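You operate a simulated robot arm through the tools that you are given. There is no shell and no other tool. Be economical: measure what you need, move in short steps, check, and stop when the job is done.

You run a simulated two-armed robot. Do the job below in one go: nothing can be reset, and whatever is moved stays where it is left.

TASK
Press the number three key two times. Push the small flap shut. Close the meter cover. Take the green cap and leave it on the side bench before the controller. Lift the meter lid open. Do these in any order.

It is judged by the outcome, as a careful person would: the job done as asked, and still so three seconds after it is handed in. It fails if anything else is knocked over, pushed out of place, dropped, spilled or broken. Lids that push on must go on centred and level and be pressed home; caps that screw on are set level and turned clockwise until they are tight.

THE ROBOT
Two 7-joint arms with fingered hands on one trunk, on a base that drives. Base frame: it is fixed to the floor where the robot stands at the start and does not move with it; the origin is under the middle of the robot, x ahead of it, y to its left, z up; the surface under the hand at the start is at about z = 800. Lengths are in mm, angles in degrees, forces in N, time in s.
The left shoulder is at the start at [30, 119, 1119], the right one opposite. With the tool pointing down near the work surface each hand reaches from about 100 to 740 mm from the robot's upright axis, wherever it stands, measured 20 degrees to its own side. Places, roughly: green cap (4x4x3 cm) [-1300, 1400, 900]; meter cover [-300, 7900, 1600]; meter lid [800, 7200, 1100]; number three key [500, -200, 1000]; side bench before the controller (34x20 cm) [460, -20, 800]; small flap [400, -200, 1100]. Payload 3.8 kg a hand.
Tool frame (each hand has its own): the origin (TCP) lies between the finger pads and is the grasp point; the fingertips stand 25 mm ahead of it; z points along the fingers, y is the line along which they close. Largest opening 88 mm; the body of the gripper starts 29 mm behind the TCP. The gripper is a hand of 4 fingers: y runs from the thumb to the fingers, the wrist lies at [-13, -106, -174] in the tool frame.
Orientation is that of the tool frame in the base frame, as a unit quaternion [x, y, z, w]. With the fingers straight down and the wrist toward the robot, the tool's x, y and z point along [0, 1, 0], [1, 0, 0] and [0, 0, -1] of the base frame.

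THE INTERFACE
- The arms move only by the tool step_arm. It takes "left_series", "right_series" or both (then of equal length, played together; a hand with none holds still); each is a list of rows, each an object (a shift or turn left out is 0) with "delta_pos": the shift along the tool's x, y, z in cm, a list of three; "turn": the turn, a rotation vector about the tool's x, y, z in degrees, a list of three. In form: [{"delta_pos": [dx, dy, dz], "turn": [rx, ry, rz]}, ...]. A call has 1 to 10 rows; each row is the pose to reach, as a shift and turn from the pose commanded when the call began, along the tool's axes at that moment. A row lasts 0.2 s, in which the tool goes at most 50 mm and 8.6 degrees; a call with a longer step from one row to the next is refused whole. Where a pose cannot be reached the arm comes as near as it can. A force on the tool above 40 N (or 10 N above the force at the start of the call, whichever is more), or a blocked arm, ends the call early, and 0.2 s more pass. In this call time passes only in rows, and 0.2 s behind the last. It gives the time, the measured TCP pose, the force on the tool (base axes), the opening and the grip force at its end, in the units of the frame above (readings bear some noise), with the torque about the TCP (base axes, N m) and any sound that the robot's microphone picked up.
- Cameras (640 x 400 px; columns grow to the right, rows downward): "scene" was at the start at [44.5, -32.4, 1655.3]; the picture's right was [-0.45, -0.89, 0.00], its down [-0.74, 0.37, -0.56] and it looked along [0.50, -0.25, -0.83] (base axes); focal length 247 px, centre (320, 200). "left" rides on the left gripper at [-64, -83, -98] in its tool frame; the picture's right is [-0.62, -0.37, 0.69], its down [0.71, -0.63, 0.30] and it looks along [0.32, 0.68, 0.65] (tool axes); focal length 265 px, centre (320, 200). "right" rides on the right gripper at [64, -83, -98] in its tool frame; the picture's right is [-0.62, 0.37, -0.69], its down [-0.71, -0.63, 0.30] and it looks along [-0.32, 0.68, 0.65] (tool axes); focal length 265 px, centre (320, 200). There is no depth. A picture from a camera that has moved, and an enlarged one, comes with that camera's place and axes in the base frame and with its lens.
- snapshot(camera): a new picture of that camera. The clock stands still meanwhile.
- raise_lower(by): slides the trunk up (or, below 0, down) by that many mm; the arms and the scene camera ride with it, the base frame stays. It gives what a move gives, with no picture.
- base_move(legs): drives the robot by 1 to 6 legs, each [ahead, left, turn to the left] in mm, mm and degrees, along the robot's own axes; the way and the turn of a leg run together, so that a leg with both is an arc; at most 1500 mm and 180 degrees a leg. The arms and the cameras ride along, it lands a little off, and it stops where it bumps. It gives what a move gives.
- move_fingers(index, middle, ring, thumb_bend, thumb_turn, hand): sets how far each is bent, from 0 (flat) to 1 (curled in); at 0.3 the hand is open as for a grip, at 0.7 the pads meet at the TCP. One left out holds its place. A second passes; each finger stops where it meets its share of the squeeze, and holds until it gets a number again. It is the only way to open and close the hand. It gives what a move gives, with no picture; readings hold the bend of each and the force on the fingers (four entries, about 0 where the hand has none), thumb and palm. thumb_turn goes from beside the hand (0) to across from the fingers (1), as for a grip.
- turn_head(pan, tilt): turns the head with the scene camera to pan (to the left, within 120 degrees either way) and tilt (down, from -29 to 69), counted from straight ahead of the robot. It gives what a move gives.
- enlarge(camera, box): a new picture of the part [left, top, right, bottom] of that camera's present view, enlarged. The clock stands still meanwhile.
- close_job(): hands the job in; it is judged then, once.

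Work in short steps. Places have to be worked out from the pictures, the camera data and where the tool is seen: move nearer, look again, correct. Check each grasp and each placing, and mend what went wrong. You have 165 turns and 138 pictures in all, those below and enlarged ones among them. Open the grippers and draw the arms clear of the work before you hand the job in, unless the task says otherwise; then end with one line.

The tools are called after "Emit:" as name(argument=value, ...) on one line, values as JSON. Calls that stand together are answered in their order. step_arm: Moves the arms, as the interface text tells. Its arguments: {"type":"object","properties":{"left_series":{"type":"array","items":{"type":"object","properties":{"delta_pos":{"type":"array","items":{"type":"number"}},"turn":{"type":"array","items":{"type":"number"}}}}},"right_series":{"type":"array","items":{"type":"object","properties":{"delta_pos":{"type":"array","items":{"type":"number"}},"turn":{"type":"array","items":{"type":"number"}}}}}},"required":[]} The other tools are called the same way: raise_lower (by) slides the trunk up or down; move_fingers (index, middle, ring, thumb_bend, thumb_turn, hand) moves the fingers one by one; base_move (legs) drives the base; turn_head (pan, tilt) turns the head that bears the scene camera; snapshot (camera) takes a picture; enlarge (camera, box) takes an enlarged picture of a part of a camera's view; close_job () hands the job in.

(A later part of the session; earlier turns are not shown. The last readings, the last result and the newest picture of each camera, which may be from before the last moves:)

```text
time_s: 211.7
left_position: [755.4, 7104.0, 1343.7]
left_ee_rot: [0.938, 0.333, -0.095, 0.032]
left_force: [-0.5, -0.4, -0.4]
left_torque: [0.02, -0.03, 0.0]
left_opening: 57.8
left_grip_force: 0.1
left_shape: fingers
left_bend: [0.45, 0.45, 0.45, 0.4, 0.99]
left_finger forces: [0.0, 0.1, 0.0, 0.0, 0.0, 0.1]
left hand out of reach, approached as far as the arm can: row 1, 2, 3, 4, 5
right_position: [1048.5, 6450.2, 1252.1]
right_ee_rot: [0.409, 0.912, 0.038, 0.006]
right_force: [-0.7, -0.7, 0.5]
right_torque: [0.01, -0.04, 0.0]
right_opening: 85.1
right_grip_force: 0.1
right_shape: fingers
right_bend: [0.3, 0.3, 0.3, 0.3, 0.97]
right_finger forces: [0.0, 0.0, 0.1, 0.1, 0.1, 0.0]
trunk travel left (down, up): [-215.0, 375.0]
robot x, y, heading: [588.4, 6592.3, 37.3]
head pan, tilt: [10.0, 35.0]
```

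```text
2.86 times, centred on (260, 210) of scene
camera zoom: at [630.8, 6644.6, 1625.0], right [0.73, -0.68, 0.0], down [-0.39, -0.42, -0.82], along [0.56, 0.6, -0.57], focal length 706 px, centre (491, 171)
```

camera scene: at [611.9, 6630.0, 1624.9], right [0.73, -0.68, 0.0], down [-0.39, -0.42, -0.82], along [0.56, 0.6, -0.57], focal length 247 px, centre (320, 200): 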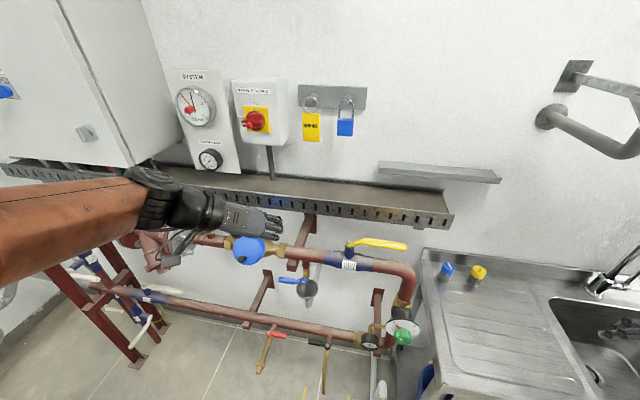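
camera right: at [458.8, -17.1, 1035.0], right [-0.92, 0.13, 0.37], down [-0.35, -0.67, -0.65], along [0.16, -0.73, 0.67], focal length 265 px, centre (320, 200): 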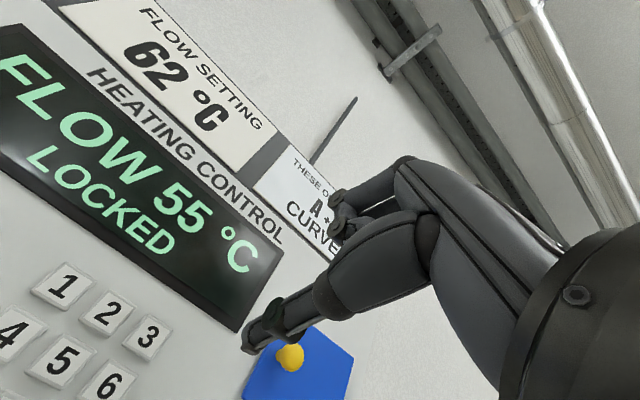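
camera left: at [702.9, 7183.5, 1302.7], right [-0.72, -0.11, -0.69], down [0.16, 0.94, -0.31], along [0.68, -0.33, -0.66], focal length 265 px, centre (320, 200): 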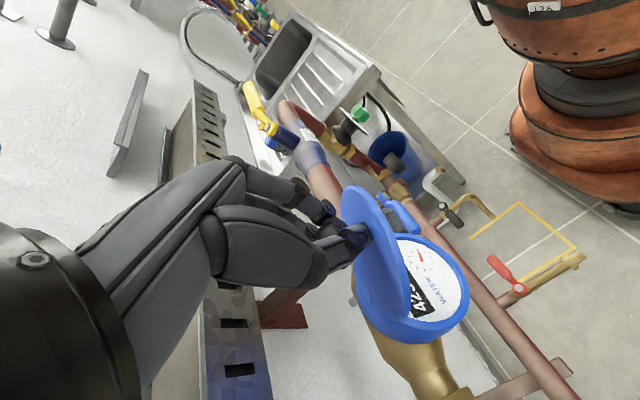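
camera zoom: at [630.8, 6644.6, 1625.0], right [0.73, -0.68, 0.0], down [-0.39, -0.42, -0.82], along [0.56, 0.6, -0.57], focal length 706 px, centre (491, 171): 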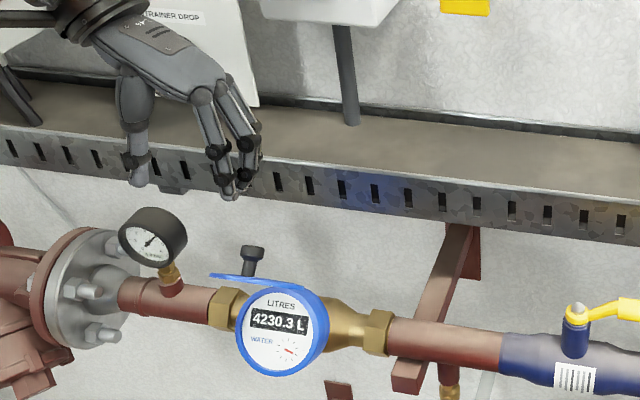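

The meter lid stays open. Now the meter cover at ~(-300,7900,1600): I turn the head left and zoom.

Emit:
turn_head(pan=87, tilt=10)

Emit:
snapshot(camera="scene")

Emit:
enlarge(camera="scene", box=[260, 110, 380, 200])

```text
time_s: 213.2
left_position: [759.2, 7106.3, 1342.7]
left_ee_rot: [0.938, 0.332, -0.095, 0.032]
left_force: [0.5, 0.7, -0.5]
left_torque: [-0.01, -0.03, 0.0]
left_opening: 57.9
left_grip_force: 0.0
left_shape: fingers
left_bend: [0.45, 0.45, 0.45, 0.4, 0.99]
left_finger forces: [0.0, 0.0, 0.0, 0.0, 0.1, 0.1]
right_position: [1049.4, 6451.7, 1251.8]
right_ee_rot: [0.409, 0.912, 0.036, 0.005]
right_force: [0.1, -0.3, -0.2]
right_torque: [0.03, 0.05, 0.01]
right_opening: 84.8
right_grip_force: 0.1
right_shape: fingers
right_bend: [0.3, 0.3, 0.3, 0.3, 0.97]
right_finger forces: [0.0, 0.1, 0.0, 0.1, 0.0, 0.0]
trunk travel left (down, up): [-215.0, 375.0]
robot x, y, heading: [588.7, 6591.7, 37.1]
head pan, tilt: [87.0, 10.0]
```

```text
43 pictures are left
camera scene: at [521.0, 6658.7, 1665.0], right [0.83, 0.56, 0.0], down [0.1, -0.14, -0.98], along [-0.55, 0.82, -0.17], focal length 247 px, centre (320, 200)
```

scene: 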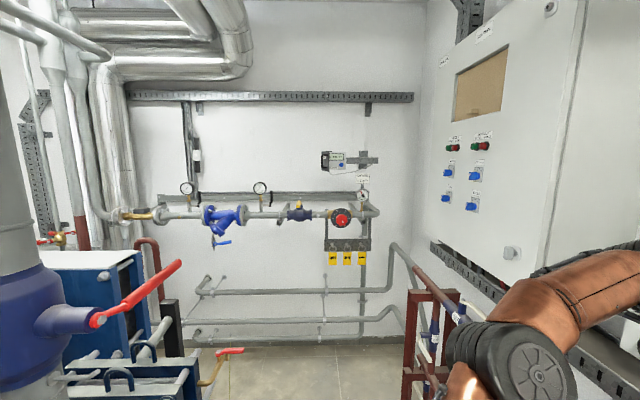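

```text
4.44 times, centred on (320, 155) of scene
camera zoom: at [521.0, 6658.7, 1665.0], right [0.83, 0.56, 0.0], down [0.1, -0.14, -0.98], along [-0.55, 0.82, -0.17], focal length 1098 px, centre (320, 400)
```

zoom: 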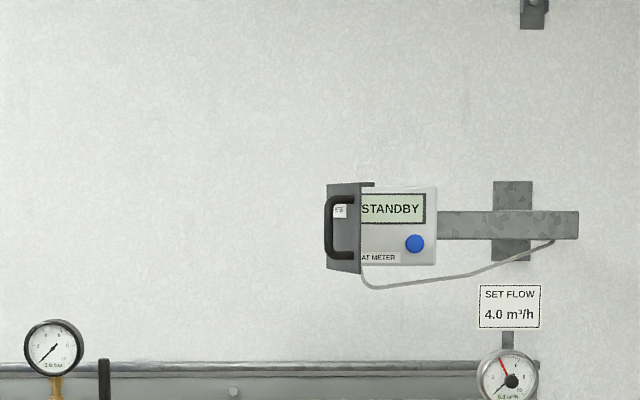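

The heat-meter's cover is hinged on its left and stands open. Before driving up that lane I check overhead pipe heights by tilting the head up.

Emit:
turn_head(pan=87, tilt=-29)

Emit:
snapshot(camera="scene")

```text
time_s: 214.3
left_position: [757.1, 7105.2, 1342.2]
left_ee_rot: [0.938, 0.333, -0.095, 0.031]
left_force: [-0.8, -0.1, 0.3]
left_torque: [0.0, -0.02, -0.01]
left_opening: 57.6
left_grip_force: 0.0
left_shape: fingers
left_bend: [0.45, 0.45, 0.45, 0.4, 0.99]
left_finger forces: [0.0, 0.1, 0.0, 0.0, 0.1, 0.0]
right_position: [1049.8, 6451.9, 1251.8]
right_ee_rot: [0.409, 0.912, 0.037, 0.006]
right_force: [0.3, 0.0, 0.2]
right_torque: [0.01, -0.02, -0.01]
right_opening: 85.1
right_grip_force: 0.0
right_shape: fingers
right_bend: [0.3, 0.3, 0.3, 0.3, 0.97]
right_finger forces: [0.1, 0.0, 0.0, 0.0, 0.0, 0.0]
trunk travel left (down, up): [-215.0, 375.0]
robot x, y, heading: [586.7, 6597.3, 37.0]
head pan, tilt: [87.0, -28.6]
```

```text
41 pictures are left
camera scene: at [535.5, 6637.2, 1721.1], right [0.83, 0.56, 0.0], down [-0.27, 0.4, -0.88], along [-0.49, 0.73, 0.48], focal length 247 px, centre (320, 200)
```

scene: 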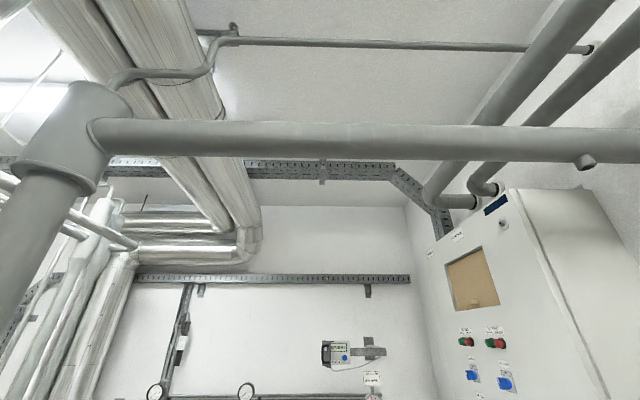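

Overhead pipe is at ~2.05 m or higher, so raising the trunk ~230 mm is safe. First I untwist and tuck the left hand, and bring the right hand in.

Emit:
step_arm(left_series=[{"delta_pos": [-1, 1, -1], "turn": [0, 0, -8]}, {"delta_pos": [-2, 2, -2], "turn": [0, 0, -16]}, {"delta_pos": [-3, 3, -2], "turn": [0, 0, -24]}, {"delta_pos": [-4, 4, -2], "turn": [0, 0, -32]}, {"delta_pos": [-4, 5, -2], "turn": [0, 0, -40]}, {"delta_pos": [-4, 6, -2], "turn": [0, 0, -48]}, {"delta_pos": [-4, 7, -2], "turn": [0, 0, -56]}, {"delta_pos": [-4, 8, -2], "turn": [0, 0, -64]}, {"delta_pos": [-4, 9, -2], "turn": [0, 0, -72]}, {"delta_pos": [-4, 10, -2], "turn": [0, 0, -80]}], right_series=[{"delta_pos": [1.5, 1, 0]}, {"delta_pos": [3, 2, 0]}, {"delta_pos": [4.5, 3, 0]}, {"delta_pos": [6, 4, 0]}, {"delta_pos": [7.5, 5, 0]}, {"delta_pos": [9, 6, 0]}, {"delta_pos": [10.5, 7, 0]}, {"delta_pos": [12, 8, 0]}, {"delta_pos": [13.5, 9, 0]}, {"delta_pos": [15, 10, 0]}])

Emit:
raise_lower(by=230)

Emit:
turn_head(pan=40, tilt=50)

Emit:
snapshot(camera="scene")

```text
time_s: 216.5
left_position: [792.5, 7006.7, 1369.7]
left_ee_rot: [0.505, 0.857, -0.093, -0.038]
left_force: [0.6, 0.2, 0.1]
left_torque: [0.01, 0.03, 0.01]
left_opening: 58.0
left_grip_force: 0.1
left_shape: fingers
left_bend: [0.45, 0.45, 0.45, 0.4, 0.99]
left_finger forces: [0.0, 0.1, 0.0, 0.0, 0.1, 0.0]
right_position: [1025.1, 6629.8, 1262.3]
right_ee_rot: [0.41, 0.911, 0.037, 0.005]
right_force: [0.0, -0.5, -0.1]
right_torque: [-0.02, 0.0, 0.01]
right_opening: 85.1
right_grip_force: 0.0
right_shape: fingers
right_bend: [0.3, 0.3, 0.3, 0.3, 0.97]
right_finger forces: [0.0, 0.0, 0.0, 0.0, 0.0, 0.0]
trunk travel left (down, up): [-215.0, 375.0]
robot x, y, heading: [590.4, 6594.3, 37.4]
head pan, tilt: [87.0, -28.6]
```

```text
time_s: 218.9
left_position: [793.6, 7006.3, 1598.6]
left_ee_rot: [0.505, 0.857, -0.093, -0.036]
left_force: [-0.2, 0.4, 0.5]
left_torque: [0.02, -0.02, 0.01]
left_opening: 57.9
left_grip_force: 0.0
left_shape: fingers
left_bend: [0.45, 0.45, 0.45, 0.4, 0.99]
left_finger forces: [0.0, 0.0, 0.0, 0.0, 0.1, 0.0]
right_position: [1023.5, 6629.7, 1492.5]
right_ee_rot: [0.409, 0.912, 0.037, 0.005]
right_force: [-0.6, 0.4, -0.2]
right_torque: [-0.01, -0.01, -0.02]
right_opening: 85.0
right_grip_force: 0.0
right_shape: fingers
right_bend: [0.3, 0.3, 0.3, 0.3, 0.97]
right_finger forces: [0.1, 0.1, 0.0, 0.1, 0.1, 0.0]
trunk travel left (down, up): [-445.0, 145.0]
robot x, y, heading: [586.5, 6594.6, 37.0]
head pan, tilt: [87.0, -28.6]
```

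```text
time_s: 220.4
left_position: [791.6, 7006.4, 1598.7]
left_ee_rot: [0.505, 0.857, -0.093, -0.037]
left_force: [0.3, 0.7, 0.2]
left_torque: [0.01, -0.01, 0.06]
left_opening: 57.8
left_grip_force: 0.0
left_shape: fingers
left_bend: [0.45, 0.45, 0.45, 0.4, 0.99]
left_finger forces: [0.0, 0.0, 0.0, 0.0, 0.0, 0.1]
right_position: [1023.6, 6629.2, 1493.3]
right_ee_rot: [0.409, 0.912, 0.038, 0.004]
right_force: [-0.3, 0.4, 0.5]
right_torque: [-0.03, 0.0, 0.0]
right_opening: 85.0
right_grip_force: 0.1
right_shape: fingers
right_bend: [0.3, 0.3, 0.3, 0.3, 0.97]
right_finger forces: [0.0, 0.0, 0.1, 0.1, 0.0, 0.1]
trunk travel left (down, up): [-445.0, 145.0]
robot x, y, heading: [589.9, 6593.2, 37.2]
head pan, tilt: [40.0, 50.0]
```

```text
40 pictures are left
camera scene: at [590.2, 6656.8, 1833.2], right [0.97, -0.22, 0.0], down [-0.17, -0.75, -0.64], along [0.14, 0.63, -0.77], focal length 247 px, centre (320, 200)
```

scene: 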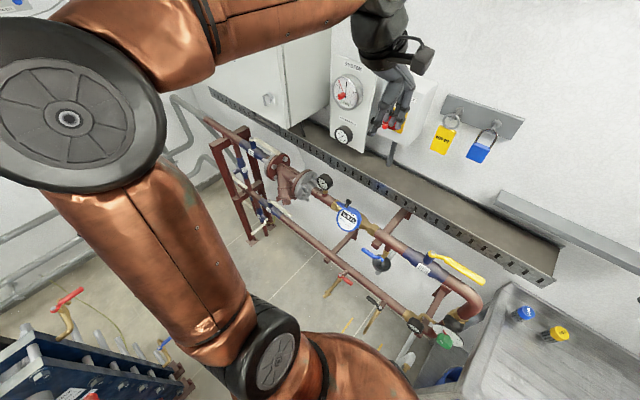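

The lid remains open. Triangulating, the overhead pipe is at ~2.28 m, so I raise the trunk fully (arms clear above everything), then turn left to face up the lane.

Emit:
raise_lower(by=135)

Emit:
base_move(legs=[[60, 0, 0], [0, 0, 45], [0, 0, 44.3]])

Emit:
turn_head(pan=15, tilt=40)

Emit:
snapshot(camera="scene")

```text
time_s: 222.2
left_position: [789.5, 6992.7, 1703.9]
left_ee_rot: [0.505, 0.858, -0.09, -0.038]
left_force: [-0.1, -0.4, 0.4]
left_torque: [0.03, -0.04, 0.0]
left_opening: 57.8
left_grip_force: 0.1
left_shape: fingers
left_bend: [0.45, 0.45, 0.45, 0.4, 0.99]
left_finger forces: [0.1, 0.1, 0.1, 0.0, 0.0, 0.0]
right_position: [1022.0, 6618.0, 1594.6]
right_ee_rot: [0.409, 0.912, 0.041, 0.004]
right_force: [0.1, -0.4, -0.1]
right_torque: [0.02, -0.02, -0.01]
right_opening: 85.1
right_grip_force: 0.0
right_shape: fingers
right_bend: [0.3, 0.3, 0.3, 0.3, 0.97]
right_finger forces: [0.0, 0.0, 0.0, 0.1, 0.0, 0.0]
trunk travel left (down, up): [-551.0, 39.0]
robot x, y, heading: [589.7, 6594.2, 37.4]
head pan, tilt: [40.0, 50.0]
stopped: the arm was blocked; the commanded pose is now the measured one
```

```text
time_s: 227.3
left_position: [241.8, 6803.7, 1709.2]
left_ee_rot: [-0.25, 0.964, -0.082, 0.036]
left_force: [-0.2, -1.1, 0.8]
left_torque: [0.0, -0.01, 0.01]
left_opening: 57.6
left_grip_force: 0.1
left_shape: fingers
left_bend: [0.45, 0.45, 0.45, 0.4, 0.99]
left_finger forces: [0.0, 0.0, 0.1, 0.0, 0.1, 0.0]
right_position: [618.5, 7036.5, 1600.9]
right_ee_rot: [-0.356, 0.933, 0.041, -0.026]
right_force: [-0.2, -0.3, -0.2]
right_torque: [-0.01, -0.01, 0.02]
right_opening: 85.1
right_grip_force: 0.1
right_shape: fingers
right_bend: [0.3, 0.3, 0.3, 0.3, 0.97]
right_finger forces: [0.1, 0.0, 0.0, 0.0, 0.0, 0.0]
trunk travel left (down, up): [-551.0, 39.0]
robot x, y, heading: [632.7, 6630.3, 127.1]
head pan, tilt: [40.0, 50.0]
```

```text
time_s: 228.2
left_position: [215.6, 6799.4, 1702.5]
left_ee_rot: [-0.249, 0.964, -0.083, 0.045]
left_force: [0.6, -0.8, 0.1]
left_torque: [-0.01, -0.05, 0.0]
left_opening: 57.7
left_grip_force: 0.0
left_shape: fingers
left_bend: [0.45, 0.45, 0.45, 0.4, 0.99]
left_finger forces: [0.0, 0.0, 0.1, 0.0, 0.0, 0.0]
right_position: [592.6, 7034.9, 1601.4]
right_ee_rot: [-0.356, 0.934, 0.038, -0.017]
right_force: [-0.4, -0.2, -0.2]
right_torque: [0.02, -0.01, 0.01]
right_opening: 85.1
right_grip_force: 0.1
right_shape: fingers
right_bend: [0.3, 0.3, 0.3, 0.3, 0.97]
right_finger forces: [0.1, 0.0, 0.1, 0.0, 0.1, 0.0]
trunk travel left (down, up): [-551.0, 39.0]
robot x, y, heading: [633.2, 6625.5, 127.3]
head pan, tilt: [15.0, 40.0]
```

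```text
39 pictures are left
camera scene: at [600.2, 6605.4, 1908.6], right [0.59, 0.81, 0.02], down [0.77, -0.55, -0.31], along [-0.24, 0.2, -0.95], focal length 247 px, centre (320, 200)
```

scene: 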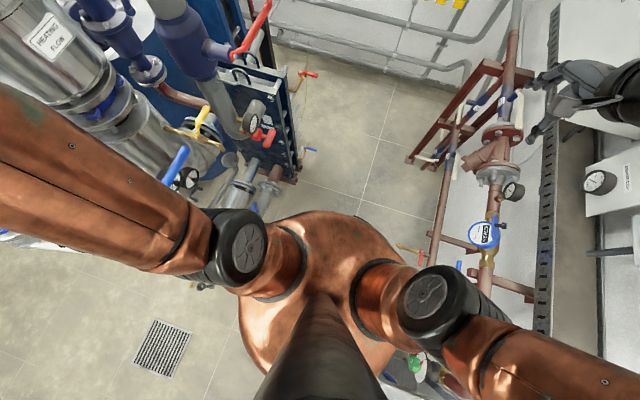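

The trunk raise was blocked partway and the camera orientation looks odd. I recheck the head with a level view.

Emit:
turn_head(pan=0, tilt=10)

Emit:
snapshot(camera="scene")

```text
time_s: 229.2
left_position: [188.9, 6792.4, 1700.9]
left_ee_rot: [-0.265, 0.959, -0.083, 0.047]
left_force: [0.2, -0.4, -0.8]
left_torque: [0.06, -0.01, 0.01]
left_opening: 57.7
left_grip_force: 0.2
left_shape: fingers
left_bend: [0.45, 0.45, 0.45, 0.4, 0.99]
left_finger forces: [0.0, 0.0, 0.0, 0.0, 0.0, 0.1]
right_position: [557.7, 7040.2, 1601.9]
right_ee_rot: [-0.371, 0.928, 0.036, -0.017]
right_force: [0.0, 0.1, 0.1]
right_torque: [0.02, 0.02, -0.01]
right_opening: 85.1
right_grip_force: 0.1
right_shape: fingers
right_bend: [0.3, 0.3, 0.3, 0.3, 0.97]
right_finger forces: [0.1, 0.0, 0.0, 0.1, 0.0, 0.0]
trunk travel left (down, up): [-551.0, 39.0]
robot x, y, heading: [616.9, 6635.1, 129.3]
head pan, tilt: [0.0, 10.0]
```

```text
38 pictures are left
camera scene: at [587.1, 6619.6, 1908.3], right [0.75, 0.66, 0.02], down [0.63, -0.71, -0.31], along [-0.19, 0.25, -0.95], focal length 247 px, centre (320, 200)
```

scene: 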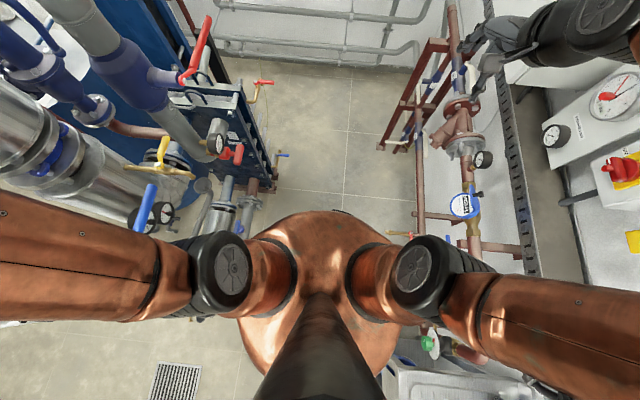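

The head is jammed against something overhead and pushes the base. I lower the trunk right away.

Emit:
raise_lower(by=-110)

Emit:
turn_head(pan=0, tilt=-20)

Emit:
snapshot(camera="scene")

```text
time_s: 230.6
left_position: [226.3, 6829.8, 1597.9]
left_ee_rot: [-0.251, 0.963, -0.089, 0.039]
left_force: [0.0, 0.0, 0.5]
left_torque: [0.06, 0.04, 0.0]
left_opening: 57.9
left_grip_force: 0.0
left_shape: fingers
left_bend: [0.45, 0.45, 0.45, 0.4, 0.99]
left_finger forces: [0.0, 0.0, 0.0, 0.0, 0.1, 0.0]
right_position: [601.9, 7062.7, 1489.0]
right_ee_rot: [-0.356, 0.934, 0.031, -0.022]
right_force: [0.0, -0.9, 0.2]
right_torque: [0.03, 0.03, 0.0]
right_opening: 85.0
right_grip_force: 0.0
right_shape: fingers
right_bend: [0.3, 0.3, 0.3, 0.3, 0.97]
right_finger forces: [0.1, 0.0, 0.1, 0.0, 0.0, 0.1]
trunk travel left (down, up): [-441.0, 149.0]
robot x, y, heading: [640.2, 6631.7, 127.4]
head pan, tilt: [0.0, 10.0]
```

```text
time_s: 231.5
left_position: [221.1, 6837.5, 1594.2]
left_ee_rot: [-0.249, 0.963, -0.094, 0.041]
left_force: [-0.4, 0.7, -0.1]
left_torque: [-0.02, -0.01, 0.01]
left_opening: 57.7
left_grip_force: 0.0
left_shape: fingers
left_bend: [0.45, 0.45, 0.45, 0.4, 0.99]
left_finger forces: [0.1, 0.0, 0.1, 0.1, 0.0, 0.0]
right_position: [597.9, 7068.4, 1488.4]
right_ee_rot: [-0.357, 0.933, 0.028, -0.023]
right_force: [0.2, -1.2, 0.4]
right_torque: [-0.01, 0.0, 0.01]
right_opening: 85.2
right_grip_force: 0.1
right_shape: fingers
right_bend: [0.3, 0.3, 0.3, 0.3, 0.97]
right_finger forces: [0.0, 0.1, 0.0, 0.0, 0.1, 0.0]
trunk travel left (down, up): [-441.0, 149.0]
robot x, y, heading: [634.9, 6626.6, 127.0]
head pan, tilt: [0.0, -20.0]
```

```text
37 pictures are left
camera scene: at [600.9, 6676.9, 1936.2], right [0.8, 0.6, 0.0], down [-0.21, 0.27, -0.94], along [-0.57, 0.75, 0.34], focal length 247 px, centre (320, 200)
```

scene: 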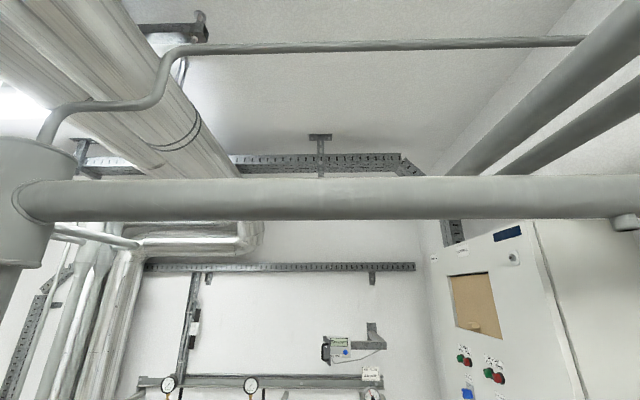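

Head is free again; I lower another 60 mm for clearance, and extend the left arm forward so its elbow doesn't stick out toward the valves.

Emit:
raise_lower(by=-60)

Emit:
step_arm(left_series=[{"delta_pos": [-1, 4, 0]}, {"delta_pos": [-2, 8, 0]}, {"delta_pos": [-3, 12, 0]}, {"delta_pos": [-4, 16, 0]}, {"delta_pos": [-5, 20, 0]}, {"delta_pos": [-6, 23, 0]}])

Emit:
turn_head(pan=40, tilt=55)

Emit:
snapshot(camera="scene")

```text
time_s: 232.5
left_position: [222.3, 6833.6, 1534.4]
left_ee_rot: [-0.25, 0.963, -0.093, 0.04]
left_force: [0.0, 0.3, 0.6]
left_torque: [0.02, -0.01, 0.05]
left_opening: 57.7
left_grip_force: 0.0
left_shape: fingers
left_bend: [0.45, 0.45, 0.45, 0.4, 0.99]
left_finger forces: [0.1, 0.0, 0.0, 0.1, 0.0, 0.0]
right_position: [598.0, 7065.4, 1428.8]
right_ee_rot: [-0.356, 0.934, 0.028, -0.023]
right_force: [0.4, 0.1, 0.2]
right_torque: [0.03, 0.04, 0.01]
right_opening: 85.1
right_grip_force: 0.1
right_shape: fingers
right_bend: [0.3, 0.3, 0.3, 0.3, 0.97]
right_finger forces: [0.0, 0.1, 0.0, 0.0, 0.0, 0.1]
trunk travel left (down, up): [-381.0, 209.0]
robot x, y, heading: [635.3, 6629.2, 127.2]
head pan, tilt: [0.0, -20.0]
```

```text
time_s: 233.9
left_position: [166.1, 7062.5, 1490.5]
left_ee_rot: [-0.249, 0.963, -0.093, 0.041]
left_force: [1.3, 0.5, -0.5]
left_torque: [0.0, -0.02, -0.01]
left_opening: 57.8
left_grip_force: 0.1
left_shape: fingers
left_bend: [0.45, 0.45, 0.45, 0.4, 0.99]
left_finger forces: [0.1, 0.0, 0.0, 0.0, 0.0, 0.0]
right_position: [597.7, 7067.1, 1427.6]
right_ee_rot: [-0.356, 0.934, 0.029, -0.024]
right_force: [0.1, -0.1, 0.2]
right_torque: [-0.01, 0.0, 0.01]
right_opening: 84.9
right_grip_force: 0.0
right_shape: fingers
right_bend: [0.3, 0.3, 0.3, 0.3, 0.97]
right_finger forces: [0.0, 0.0, 0.0, 0.0, 0.1, 0.0]
trunk travel left (down, up): [-381.0, 209.0]
robot x, y, heading: [636.0, 6628.4, 127.1]
head pan, tilt: [0.0, -20.0]
```

```text
time_s: 235.4
left_position: [166.3, 7059.0, 1491.1]
left_ee_rot: [-0.25, 0.963, -0.092, 0.04]
left_force: [-0.5, 0.1, 0.5]
left_torque: [-0.02, -0.03, -0.02]
left_opening: 57.8
left_grip_force: 0.1
left_shape: fingers
left_bend: [0.45, 0.45, 0.45, 0.4, 0.99]
left_finger forces: [0.0, 0.0, 0.0, 0.1, 0.1, 0.0]
right_position: [599.1, 7064.5, 1428.8]
right_ee_rot: [-0.356, 0.934, 0.029, -0.023]
right_force: [1.2, 0.1, -0.7]
right_torque: [-0.03, -0.02, 0.0]
right_opening: 85.0
right_grip_force: 0.0
right_shape: fingers
right_bend: [0.3, 0.3, 0.3, 0.3, 0.97]
right_finger forces: [0.0, 0.1, 0.1, 0.0, 0.1, 0.1]
trunk travel left (down, up): [-381.0, 209.0]
robot x, y, heading: [636.3, 6627.9, 127.2]
head pan, tilt: [40.0, 55.0]
```

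```text
36 pictures are left
camera scene: at [577.8, 6629.1, 1762.8], right [0.22, 0.97, 0.0], down [0.8, -0.18, -0.57], along [-0.56, 0.13, -0.82], focal length 247 px, centre (320, 200)
```

scene: 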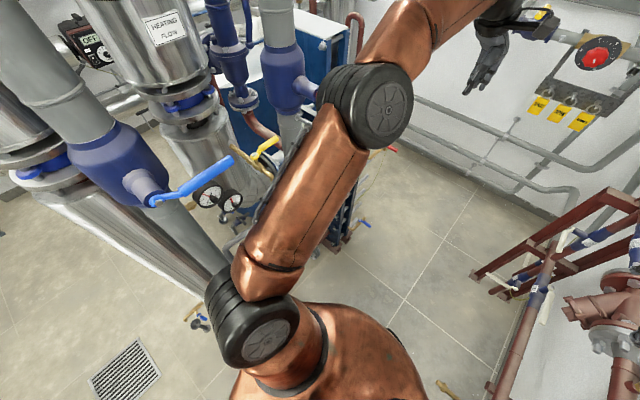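

The left arm is now narrow. I drive up the lane in two legs with head lowered.

Emit:
base_move(legs=[[450, 0, -0.7], [400, 0, 0]])

Emit:
turn_head(pan=-5, tilt=20)

Emit:
snapshot(camera="scene")

```text
time_s: 240.2
left_position: [-341.9, 7747.2, 1490.1]
left_ee_rot: [-0.247, 0.964, -0.093, 0.04]
left_force: [1.1, -0.3, -0.1]
left_torque: [0.01, -0.01, 0.01]
left_opening: 58.0
left_grip_force: 0.0
left_shape: fingers
left_bend: [0.45, 0.45, 0.45, 0.4, 0.99]
left_finger forces: [0.1, 0.0, 0.0, 0.1, 0.1, 0.0]
right_position: [91.6, 7749.3, 1427.4]
right_ee_rot: [-0.354, 0.934, 0.03, -0.024]
right_force: [0.4, -0.8, 0.4]
right_torque: [-0.02, -0.01, -0.05]
right_opening: 84.9
right_grip_force: 0.1
right_shape: fingers
right_bend: [0.3, 0.3, 0.3, 0.3, 0.97]
right_finger forces: [0.1, 0.0, 0.0, 0.0, 0.0, 0.0]
trunk travel left (down, up): [-381.0, 209.0]
robot x, y, heading: [121.9, 7313.3, 126.8]
head pan, tilt: [40.0, 55.0]
```

```text
time_s: 241.4
left_position: [-341.5, 7748.7, 1491.5]
left_ee_rot: [-0.247, 0.964, -0.092, 0.039]
left_force: [0.3, 0.9, 0.5]
left_torque: [-0.02, -0.03, 0.06]
left_opening: 58.1
left_grip_force: 0.0
left_shape: fingers
left_bend: [0.45, 0.45, 0.45, 0.4, 0.99]
left_finger forces: [0.0, 0.0, 0.1, 0.0, 0.0, 0.0]
right_position: [89.5, 7749.9, 1427.9]
right_ee_rot: [-0.353, 0.935, 0.029, -0.023]
right_force: [0.5, 0.1, 0.4]
right_torque: [0.0, 0.02, 0.03]
right_opening: 85.1
right_grip_force: 0.0
right_shape: fingers
right_bend: [0.3, 0.3, 0.3, 0.3, 0.97]
right_finger forces: [0.1, 0.0, 0.0, 0.1, 0.1, 0.1]
trunk travel left (down, up): [-381.0, 209.0]
robot x, y, heading: [125.6, 7316.2, 127.0]
head pan, tilt: [-5.0, 20.0]
```

```text
35 pictures are left
camera scene: at [88.2, 7376.4, 1814.8], right [0.85, 0.53, 0.0], down [0.18, -0.29, -0.94], along [-0.5, 0.8, -0.34], focal length 247 px, centre (320, 200)
```

scene: 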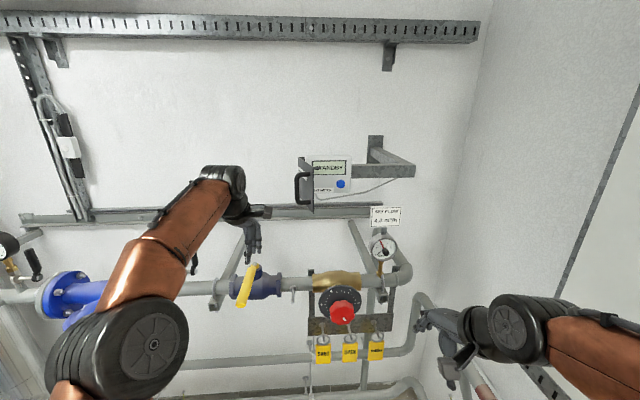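

The heat meter box is at about (-250,7971,1635): ahead 749, left -94. I zoom in on the cover.

Emit:
enlarge(camera="scene", box=[270, 130, 390, 220])

Emit:
snapshot(camera="left")

```text
4.44 times, centred on (330, 175) of scene
camera zoom: at [88.2, 7376.4, 1814.8], right [0.85, 0.53, 0.0], down [0.18, -0.29, -0.94], along [-0.5, 0.8, -0.34], focal length 1098 px, centre (276, 311)
```

zoom: 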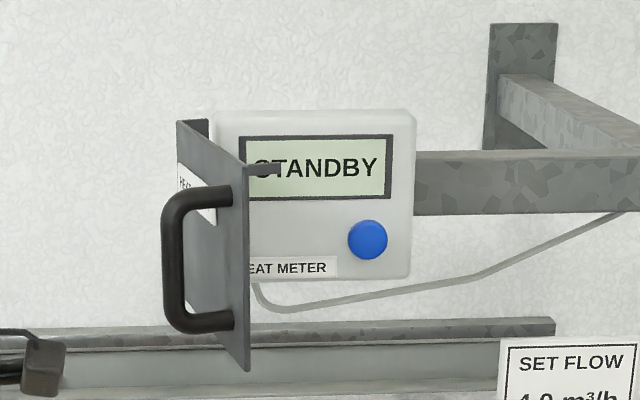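

```text
33 pictures are left
camera left: at [-258.8, 7722.5, 1606.2], right [0.8, -0.13, -0.59], down [-0.29, -0.94, -0.2], along [-0.52, 0.33, -0.79], focal length 265 px, centre (320, 200)
```

left: 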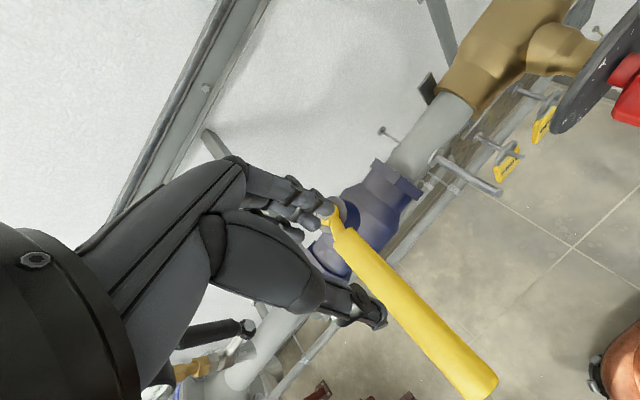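

Cover: hinge at left edge (ahead 745, left -9), free edge at (616,-39), z 1584–1696, ~77° open, handle on its left face. I need more height; check overhead before raising.

Emit:
turn_head(pan=0, tilt=-29)

Emit:
snapshot(camera="scene")

```text
time_s: 242.5
left_position: [-342.2, 7748.4, 1489.8]
left_ee_rot: [-0.247, 0.964, -0.092, 0.04]
left_force: [-0.1, 0.9, -0.3]
left_torque: [-0.02, -0.01, 0.02]
left_opening: 58.0
left_grip_force: 0.1
left_shape: fingers
left_bend: [0.45, 0.45, 0.45, 0.4, 0.99]
left_finger forces: [0.0, 0.1, 0.1, 0.1, 0.1, 0.1]
right_position: [91.0, 7751.1, 1427.3]
right_ee_rot: [-0.353, 0.935, 0.029, -0.022]
right_force: [-0.4, -0.1, 0.2]
right_torque: [-0.01, -0.02, 0.01]
right_opening: 85.1
right_grip_force: 0.0
right_shape: fingers
right_bend: [0.3, 0.3, 0.3, 0.3, 0.97]
right_finger forces: [0.0, 0.1, 0.1, 0.0, 0.0, 0.0]
trunk travel left (down, up): [-381.0, 209.0]
robot x, y, heading: [128.3, 7314.0, 126.7]
head pan, tilt: [0.0, -28.6]
```

```text
32 pictures are left
camera scene: at [97.1, 7351.0, 1887.2], right [0.8, 0.6, 0.0], down [-0.29, 0.38, -0.88], along [-0.53, 0.7, 0.48], focal length 247 px, centre (320, 200)
```

scene: 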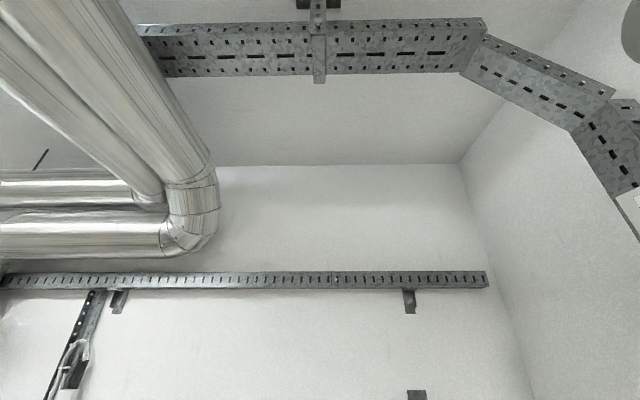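

Overhead is clear here. I level the head and raise the trunk 135 mm.

Emit:
turn_head(pan=-5, tilt=25)

Emit:
raise_lower(by=135)

Emit:
snapshot(camera="scene")

```text
time_s: 243.8
left_position: [-341.6, 7747.5, 1490.4]
left_ee_rot: [-0.247, 0.964, -0.092, 0.04]
left_force: [-0.5, 0.5, -0.2]
left_torque: [0.01, 0.02, 0.03]
left_opening: 57.9
left_grip_force: 0.1
left_shape: fingers
left_bend: [0.45, 0.45, 0.45, 0.4, 0.99]
left_finger forces: [0.0, 0.0, 0.0, 0.0, 0.0, 0.0]
right_position: [91.3, 7750.5, 1428.3]
right_ee_rot: [-0.353, 0.935, 0.029, -0.023]
right_force: [-0.5, -0.6, -0.4]
right_torque: [0.01, -0.03, 0.0]
right_opening: 85.0
right_grip_force: 0.0
right_shape: fingers
right_bend: [0.3, 0.3, 0.3, 0.3, 0.97]
right_finger forces: [0.0, 0.0, 0.1, 0.0, 0.0, 0.1]
trunk travel left (down, up): [-381.0, 209.0]
robot x, y, heading: [127.6, 7314.5, 126.9]
head pan, tilt: [-5.0, 25.0]
```

```text
time_s: 245.4
left_position: [-342.0, 7746.7, 1625.3]
left_ee_rot: [-0.246, 0.964, -0.093, 0.04]
left_force: [0.5, -0.1, -0.6]
left_torque: [0.0, 0.0, -0.02]
left_opening: 57.6
left_grip_force: 0.0
left_shape: fingers
left_bend: [0.45, 0.45, 0.45, 0.4, 0.99]
left_finger forces: [0.1, 0.0, 0.0, 0.0, 0.1, 0.1]
right_position: [91.5, 7750.7, 1562.6]
right_ee_rot: [-0.353, 0.935, 0.028, -0.022]
right_force: [-0.6, 0.2, -0.1]
right_torque: [-0.01, 0.02, 0.01]
right_opening: 84.7
right_grip_force: 0.0
right_shape: fingers
right_bend: [0.3, 0.3, 0.3, 0.3, 0.97]
right_finger forces: [0.0, 0.0, 0.0, 0.0, 0.1, 0.0]
trunk travel left (down, up): [-516.0, 74.0]
robot x, y, heading: [128.1, 7315.0, 127.0]
head pan, tilt: [-5.0, 25.0]
```

```text
31 pictures are left
camera scene: at [88.8, 7375.7, 1941.6], right [0.85, 0.53, 0.0], down [0.22, -0.36, -0.91], along [-0.48, 0.77, -0.42], focal length 247 px, centre (320, 200)
```

scene: 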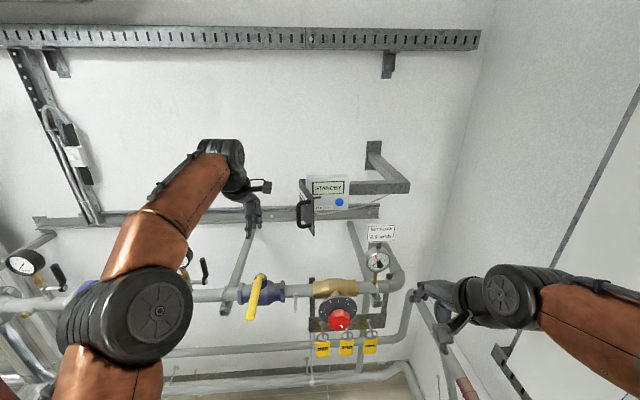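

I zoom for a second fix on cover and handle with the new camera height.

Emit:
enlarge(camera="scene", box=[210, 150, 370, 270])

```text
3.33 times, centred on (290, 210) of scene
camera zoom: at [88.8, 7375.7, 1941.6], right [0.85, 0.53, 0.0], down [0.22, -0.36, -0.91], along [-0.48, 0.77, -0.42], focal length 824 px, centre (420, 167)
```

zoom: 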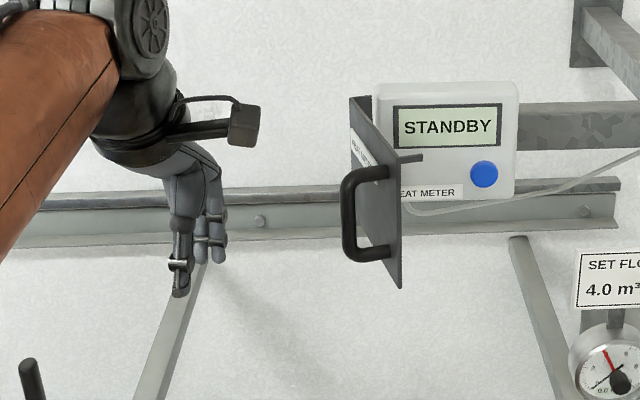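

Fix confirmed (free edge ahead 614, z 1585–1697). Left TCP is at (628, left 116, z 1625), left of the cover. I sweep right to meet the handle.

Emit:
step_arm(left_series=[{"delta_pos": [-2, -1, 0]}, {"delta_pos": [-4.5, -1.3, 0]}, {"delta_pos": [-7, -1.3, 0]}, {"delta_pos": [-9, -1.2, 0]}, {"delta_pos": [-11, -0.8, 0]}])

Emit:
enlarge(camera="scene", box=[210, 150, 370, 270])

```text
time_s: 246.6
left_position: [-240.7, 7793.7, 1630.0]
left_ee_rot: [-0.246, 0.964, -0.093, 0.04]
left_force: [0.4, 0.0, 0.1]
left_torque: [0.03, 0.02, 0.0]
left_opening: 57.8
left_grip_force: 0.1
left_shape: fingers
left_bend: [0.45, 0.45, 0.45, 0.4, 0.99]
left_finger forces: [0.2, 0.1, 0.0, 0.0, 0.1, 0.0]
right_position: [90.3, 7750.7, 1564.0]
right_ee_rot: [-0.352, 0.935, 0.029, -0.023]
right_force: [-0.2, 0.6, -0.3]
right_torque: [0.01, 0.03, 0.03]
right_opening: 84.9
right_grip_force: 0.0
right_shape: fingers
right_bend: [0.3, 0.3, 0.3, 0.3, 0.97]
right_finger forces: [0.0, 0.1, 0.0, 0.0, 0.0, 0.0]
trunk travel left (down, up): [-516.0, 74.0]
robot x, y, heading: [123.4, 7317.0, 126.7]
head pan, tilt: [-5.0, 25.0]
```

```text
3.33 times, centred on (290, 210) of scene
camera zoom: at [89.6, 7376.6, 1941.7], right [0.85, 0.53, 0.0], down [0.22, -0.36, -0.91], along [-0.48, 0.77, -0.42], focal length 824 px, centre (420, 167)
```

zoom: 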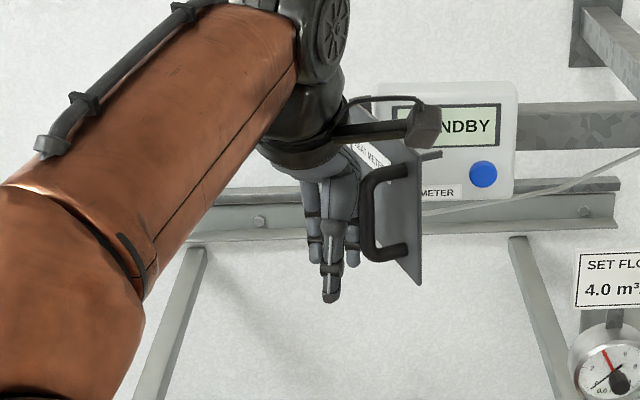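

The hand pushes the handle and the cover is turning. I continue right, then gradually ahead.

Emit:
step_arm(left_series=[{"delta_pos": [-2, 0.2, 0]}, {"delta_pos": [-4, 0.7, 0]}, {"delta_pos": [-5.5, 1.5, 0]}, {"delta_pos": [-7, 2.5, 0]}])

Emit:
enlarge(camera="scene", box=[210, 150, 370, 270])

```text
time_s: 247.6
left_position: [-197.6, 7823.8, 1624.1]
left_ee_rot: [-0.246, 0.964, -0.092, 0.04]
left_force: [0.2, -0.6, 0.2]
left_torque: [-0.04, 0.03, 0.01]
left_opening: 57.9
left_grip_force: 0.0
left_shape: fingers
left_bend: [0.45, 0.45, 0.45, 0.4, 0.99]
left_finger forces: [0.1, 0.0, 0.1, 0.1, 0.0, 0.0]
left hand out of reach, approached as far as the arm can: row 3, 4
right_position: [90.8, 7748.8, 1564.3]
right_ee_rot: [-0.353, 0.935, 0.03, -0.022]
right_force: [0.3, -0.3, -0.4]
right_torque: [0.01, -0.02, 0.01]
right_opening: 84.9
right_grip_force: 0.0
right_shape: fingers
right_bend: [0.3, 0.3, 0.3, 0.3, 0.97]
right_finger forces: [0.0, 0.1, 0.0, 0.0, 0.1, 0.1]
trunk travel left (down, up): [-516.0, 74.0]
robot x, y, heading: [124.9, 7310.1, 126.8]
head pan, tilt: [-5.0, 25.0]
```

```text
3.33 times, centred on (290, 210) of scene
camera zoom: at [88.9, 7374.3, 1941.8], right [0.85, 0.53, 0.0], down [0.22, -0.36, -0.91], along [-0.48, 0.77, -0.42], focal length 824 px, centre (420, 167)
```

zoom: 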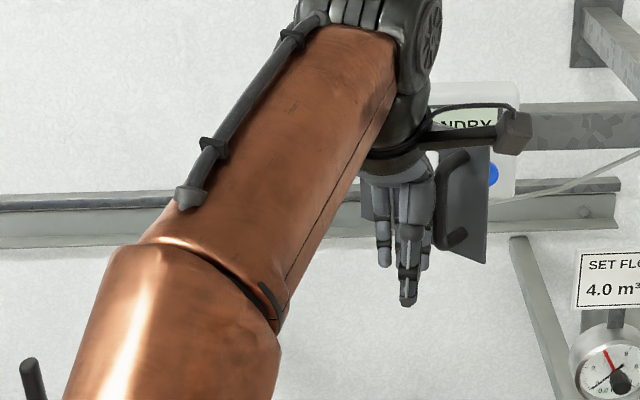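

Cover about half closed; arm reach to the right is exhausted, so I use the base: 30 mm ahead with 4° right turn.

Emit:
base_move(legs=[[30, 0, -4]])

Emit:
enlarge(camera="scene", box=[190, 150, 350, 270])

```text
time_s: 248.4
left_position: [-174.5, 7864.5, 1627.5]
left_ee_rot: [-0.212, 0.972, -0.092, 0.036]
left_force: [-0.1, -1.2, 0.7]
left_torque: [0.07, 0.01, -0.02]
left_opening: 57.5
left_grip_force: 0.0
left_shape: fingers
left_bend: [0.45, 0.45, 0.45, 0.4, 0.99]
left_finger forces: [0.0, 0.1, 0.0, 0.1, 0.1, 0.1]
right_position: [107.6, 7769.2, 1566.0]
right_ee_rot: [-0.318, 0.947, 0.032, -0.022]
right_force: [0.0, -0.7, -0.6]
right_torque: [-0.01, 0.03, -0.03]
right_opening: 85.1
right_grip_force: 0.1
right_shape: fingers
right_bend: [0.3, 0.3, 0.3, 0.3, 0.97]
right_finger forces: [0.1, 0.0, 0.0, 0.2, 0.1, 0.0]
trunk travel left (down, up): [-516.0, 74.0]
robot x, y, heading: [106.8, 7330.9, 122.8]
head pan, tilt: [-5.0, 25.0]
```

```text
3.33 times, centred on (270, 210) of scene
camera zoom: at [80.1, 7394.7, 1942.1], right [0.89, 0.47, 0.0], down [0.19, -0.37, -0.91], along [-0.42, 0.8, -0.42], focal length 824 px, centre (487, 167)
```

zoom: 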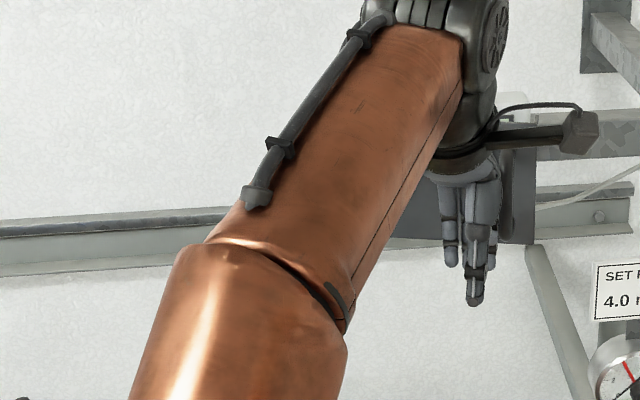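

The cover is nearly shut behind the hand. I push straight ahead 30 mm more.

Emit:
base_move(legs=[[35, 0, 0]])

Emit:
enlarge(camera="scene", box=[230, 150, 390, 270])

```text
time_s: 249.3
left_position: [-191.5, 7894.2, 1628.2]
left_ee_rot: [-0.212, 0.972, -0.091, 0.035]
left_force: [-0.2, 0.0, 0.2]
left_torque: [0.03, 0.06, -0.02]
left_opening: 57.8
left_grip_force: 0.0
left_shape: fingers
left_bend: [0.45, 0.45, 0.45, 0.4, 0.99]
left_finger forces: [0.0, 0.0, 0.0, 0.1, 0.1, 0.0]
right_position: [89.9, 7799.7, 1566.8]
right_ee_rot: [-0.319, 0.947, 0.032, -0.022]
right_force: [-0.7, -0.4, -0.1]
right_torque: [0.03, -0.01, -0.04]
right_opening: 84.9
right_grip_force: 0.1
right_shape: fingers
right_bend: [0.3, 0.3, 0.3, 0.3, 0.97]
right_finger forces: [0.1, 0.0, 0.0, 0.0, 0.0, 0.1]
trunk travel left (down, up): [-516.0, 74.0]
robot x, y, heading: [90.6, 7366.8, 122.7]
head pan, tilt: [-5.0, 25.0]
```

```text
3.33 times, centred on (310, 210) of scene
camera zoom: at [62.5, 7424.7, 1942.1], right [0.89, 0.47, 0.0], down [0.19, -0.37, -0.91], along [-0.42, 0.8, -0.42], focal length 824 px, centre (353, 167)
```

zoom: 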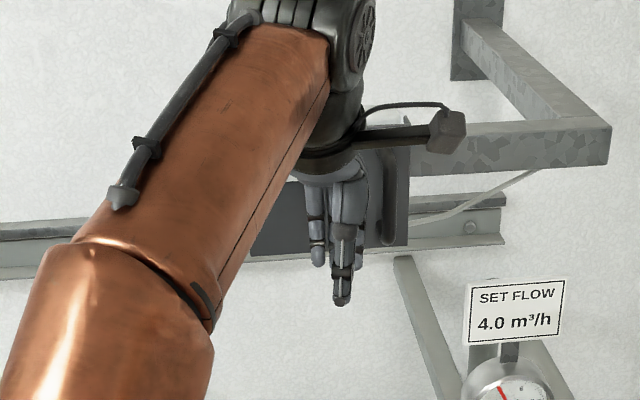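

The cover is nearly closed; fingers lie beside the handle. I push ahead with the arm until contact force shows it's home.

Emit:
step_arm(left_series=[{"delta_pos": [0, 1.2, 0]}, {"delta_pos": [0, 2.4, 0]}, {"delta_pos": [0, 3.6, 0]}, {"delta_pos": [0, 4.8, 0]}])

Emit:
enlarge(camera="scene", box=[230, 150, 390, 270])

```text
time_s: 250.3
left_position: [-206.8, 7910.0, 1602.7]
left_ee_rot: [-0.212, 0.972, -0.093, 0.037]
left_force: [0.2, -0.7, -0.6]
left_torque: [-0.01, -0.03, 0.01]
left_opening: 57.6
left_grip_force: 0.0
left_shape: fingers
left_bend: [0.45, 0.45, 0.45, 0.4, 0.99]
left_finger forces: [0.1, 0.0, 0.0, 0.1, 0.0, 0.1]
left hand out of reach, approached as far as the arm can: row 1, 2, 3, 4
right_position: [87.7, 7803.8, 1564.7]
right_ee_rot: [-0.319, 0.947, 0.03, -0.021]
right_force: [0.2, -0.5, -0.2]
right_torque: [0.03, 0.0, 0.03]
right_opening: 84.7
right_grip_force: 0.1
right_shape: fingers
right_bend: [0.3, 0.3, 0.3, 0.3, 0.97]
right_finger forces: [0.1, 0.0, 0.1, 0.0, 0.0, 0.0]
trunk travel left (down, up): [-516.0, 74.0]
robot x, y, heading: [89.0, 7366.6, 122.8]
head pan, tilt: [-5.0, 25.0]
```

```text
3.33 times, centred on (310, 210) of scene
camera zoom: at [58.7, 7429.9, 1941.8], right [0.89, 0.47, 0.0], down [0.2, -0.37, -0.91], along [-0.42, 0.8, -0.42], focal length 824 px, centre (353, 167)
```

zoom: 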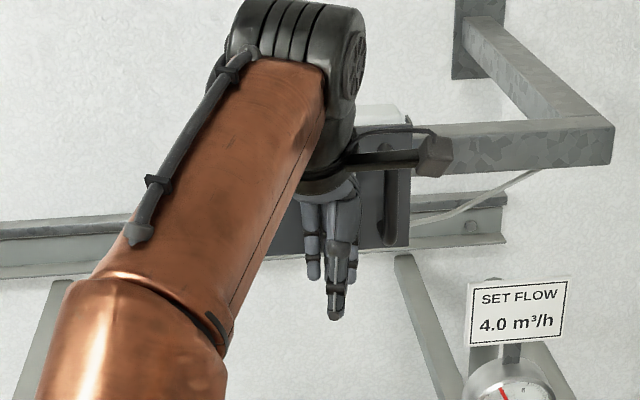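

Arm is fully stretched; I use the base to press ahead (it stops on force).

Emit:
base_move(legs=[[45, 0, 2]])

Emit:
enlarge(camera="scene", box=[230, 150, 390, 270])

```text
time_s: 251.2
left_position: [-216.5, 7916.9, 1609.8]
left_ee_rot: [-0.212, 0.972, -0.096, 0.044]
left_force: [17.6, -19.1, 4.4]
left_torque: [0.24, 0.22, 0.13]
left_opening: 57.6
left_grip_force: 12.6
left_shape: fingers
left_bend: [0.45, 0.61, 0.6, 0.4, 0.99]
left_finger forces: [0.0, 13.0, 13.2, 0.1, 0.0, 0.0]
right_position: [68.6, 7818.5, 1566.2]
right_ee_rot: [-0.329, 0.944, 0.033, -0.022]
right_force: [0.9, 0.6, -0.9]
right_torque: [-0.01, -0.04, -0.04]
right_opening: 84.9
right_grip_force: 0.0
right_shape: fingers
right_bend: [0.3, 0.3, 0.3, 0.3, 0.97]
right_finger forces: [0.1, 0.1, 0.1, 0.0, 0.0, 0.0]
trunk travel left (down, up): [-516.0, 74.0]
robot x, y, heading: [77.1, 7385.7, 123.9]
head pan, tilt: [-5.0, 25.0]
stopped in leg 1: the force on the tool passed its limit at 49 N (the readings are from after the stop); the commanded pose is now the measured one
```

```text
3.33 times, centred on (310, 210) of scene
camera zoom: at [47.2, 7442.6, 1942.2], right [0.88, 0.48, 0.0], down [0.2, -0.37, -0.91], along [-0.44, 0.8, -0.42], focal length 824 px, centre (353, 167)
```

zoom: 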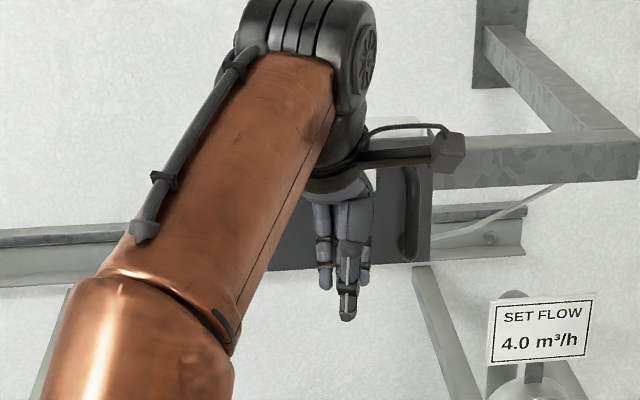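

Pressed at 49 N. I back off and look at whether the cover is fully shut.

Emit:
base_move(legs=[[-90, 0, 0]])

Emit:
step_arm(left_series=[{"delta_pos": [1.5, -2.5, 0]}, {"delta_pos": [4.5, -5, 0]}, {"delta_pos": [8, -7, 0]}, {"delta_pos": [12, -8, 0]}])

Emit:
enlarge(camera="scene", box=[240, 140, 400, 260])

```text
time_s: 252.3
left_position: [-177.3, 7854.8, 1602.7]
left_ee_rot: [-0.214, 0.971, -0.1, 0.043]
left_force: [-0.5, 0.4, -1.7]
left_torque: [-0.01, -0.02, -0.02]
left_opening: 57.8
left_grip_force: 0.0
left_shape: fingers
left_bend: [0.45, 0.45, 0.45, 0.4, 0.99]
left_finger forces: [0.0, 0.0, 0.0, 0.1, 0.0, 0.0]
right_position: [109.6, 7757.2, 1562.0]
right_ee_rot: [-0.329, 0.944, 0.027, -0.022]
right_force: [-0.1, -0.7, 0.2]
right_torque: [-0.01, 0.02, 0.02]
right_opening: 85.1
right_grip_force: 0.1
right_shape: fingers
right_bend: [0.3, 0.3, 0.3, 0.3, 0.97]
right_finger forces: [0.0, 0.0, 0.0, 0.0, 0.0, 0.0]
trunk travel left (down, up): [-516.0, 74.0]
robot x, y, heading: [124.0, 7317.1, 124.2]
head pan, tilt: [-5.0, 25.0]
```

```text
time_s: 253.3
left_position: [-250.5, 7727.6, 1617.1]
left_ee_rot: [-0.215, 0.971, -0.098, 0.043]
left_force: [0.1, 0.0, 0.1]
left_torque: [0.0, -0.01, 0.01]
left_opening: 57.8
left_grip_force: 0.0
left_shape: fingers
left_bend: [0.45, 0.45, 0.45, 0.4, 0.99]
left_finger forces: [0.0, 0.0, 0.0, 0.0, 0.0, 0.0]
right_position: [111.4, 7751.7, 1563.1]
right_ee_rot: [-0.328, 0.944, 0.031, -0.022]
right_force: [0.6, -0.1, 0.4]
right_torque: [0.02, -0.01, 0.01]
right_opening: 85.1
right_grip_force: 0.2
right_shape: fingers
right_bend: [0.3, 0.3, 0.3, 0.3, 0.97]
right_finger forces: [0.0, 0.0, 0.0, 0.0, 0.0, 0.0]
trunk travel left (down, up): [-516.0, 74.0]
robot x, y, heading: [126.8, 7313.8, 123.5]
head pan, tilt: [-5.0, 25.0]
```

```text
3.33 times, centred on (320, 200) of scene
camera zoom: at [90.2, 7377.4, 1941.8], right [0.88, 0.48, 0.0], down [0.2, -0.37, -0.91], along [-0.44, 0.79, -0.42], focal length 824 px, centre (320, 200)
```

zoom: 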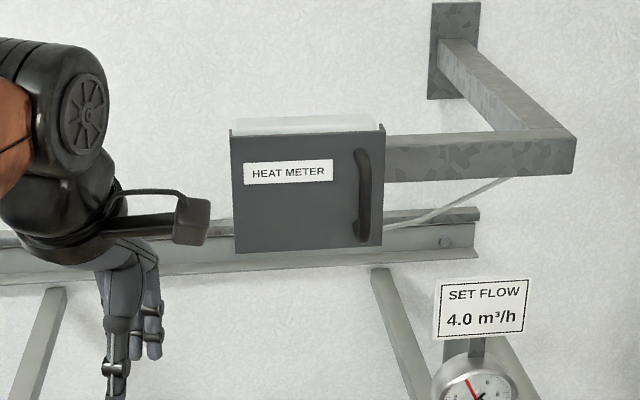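

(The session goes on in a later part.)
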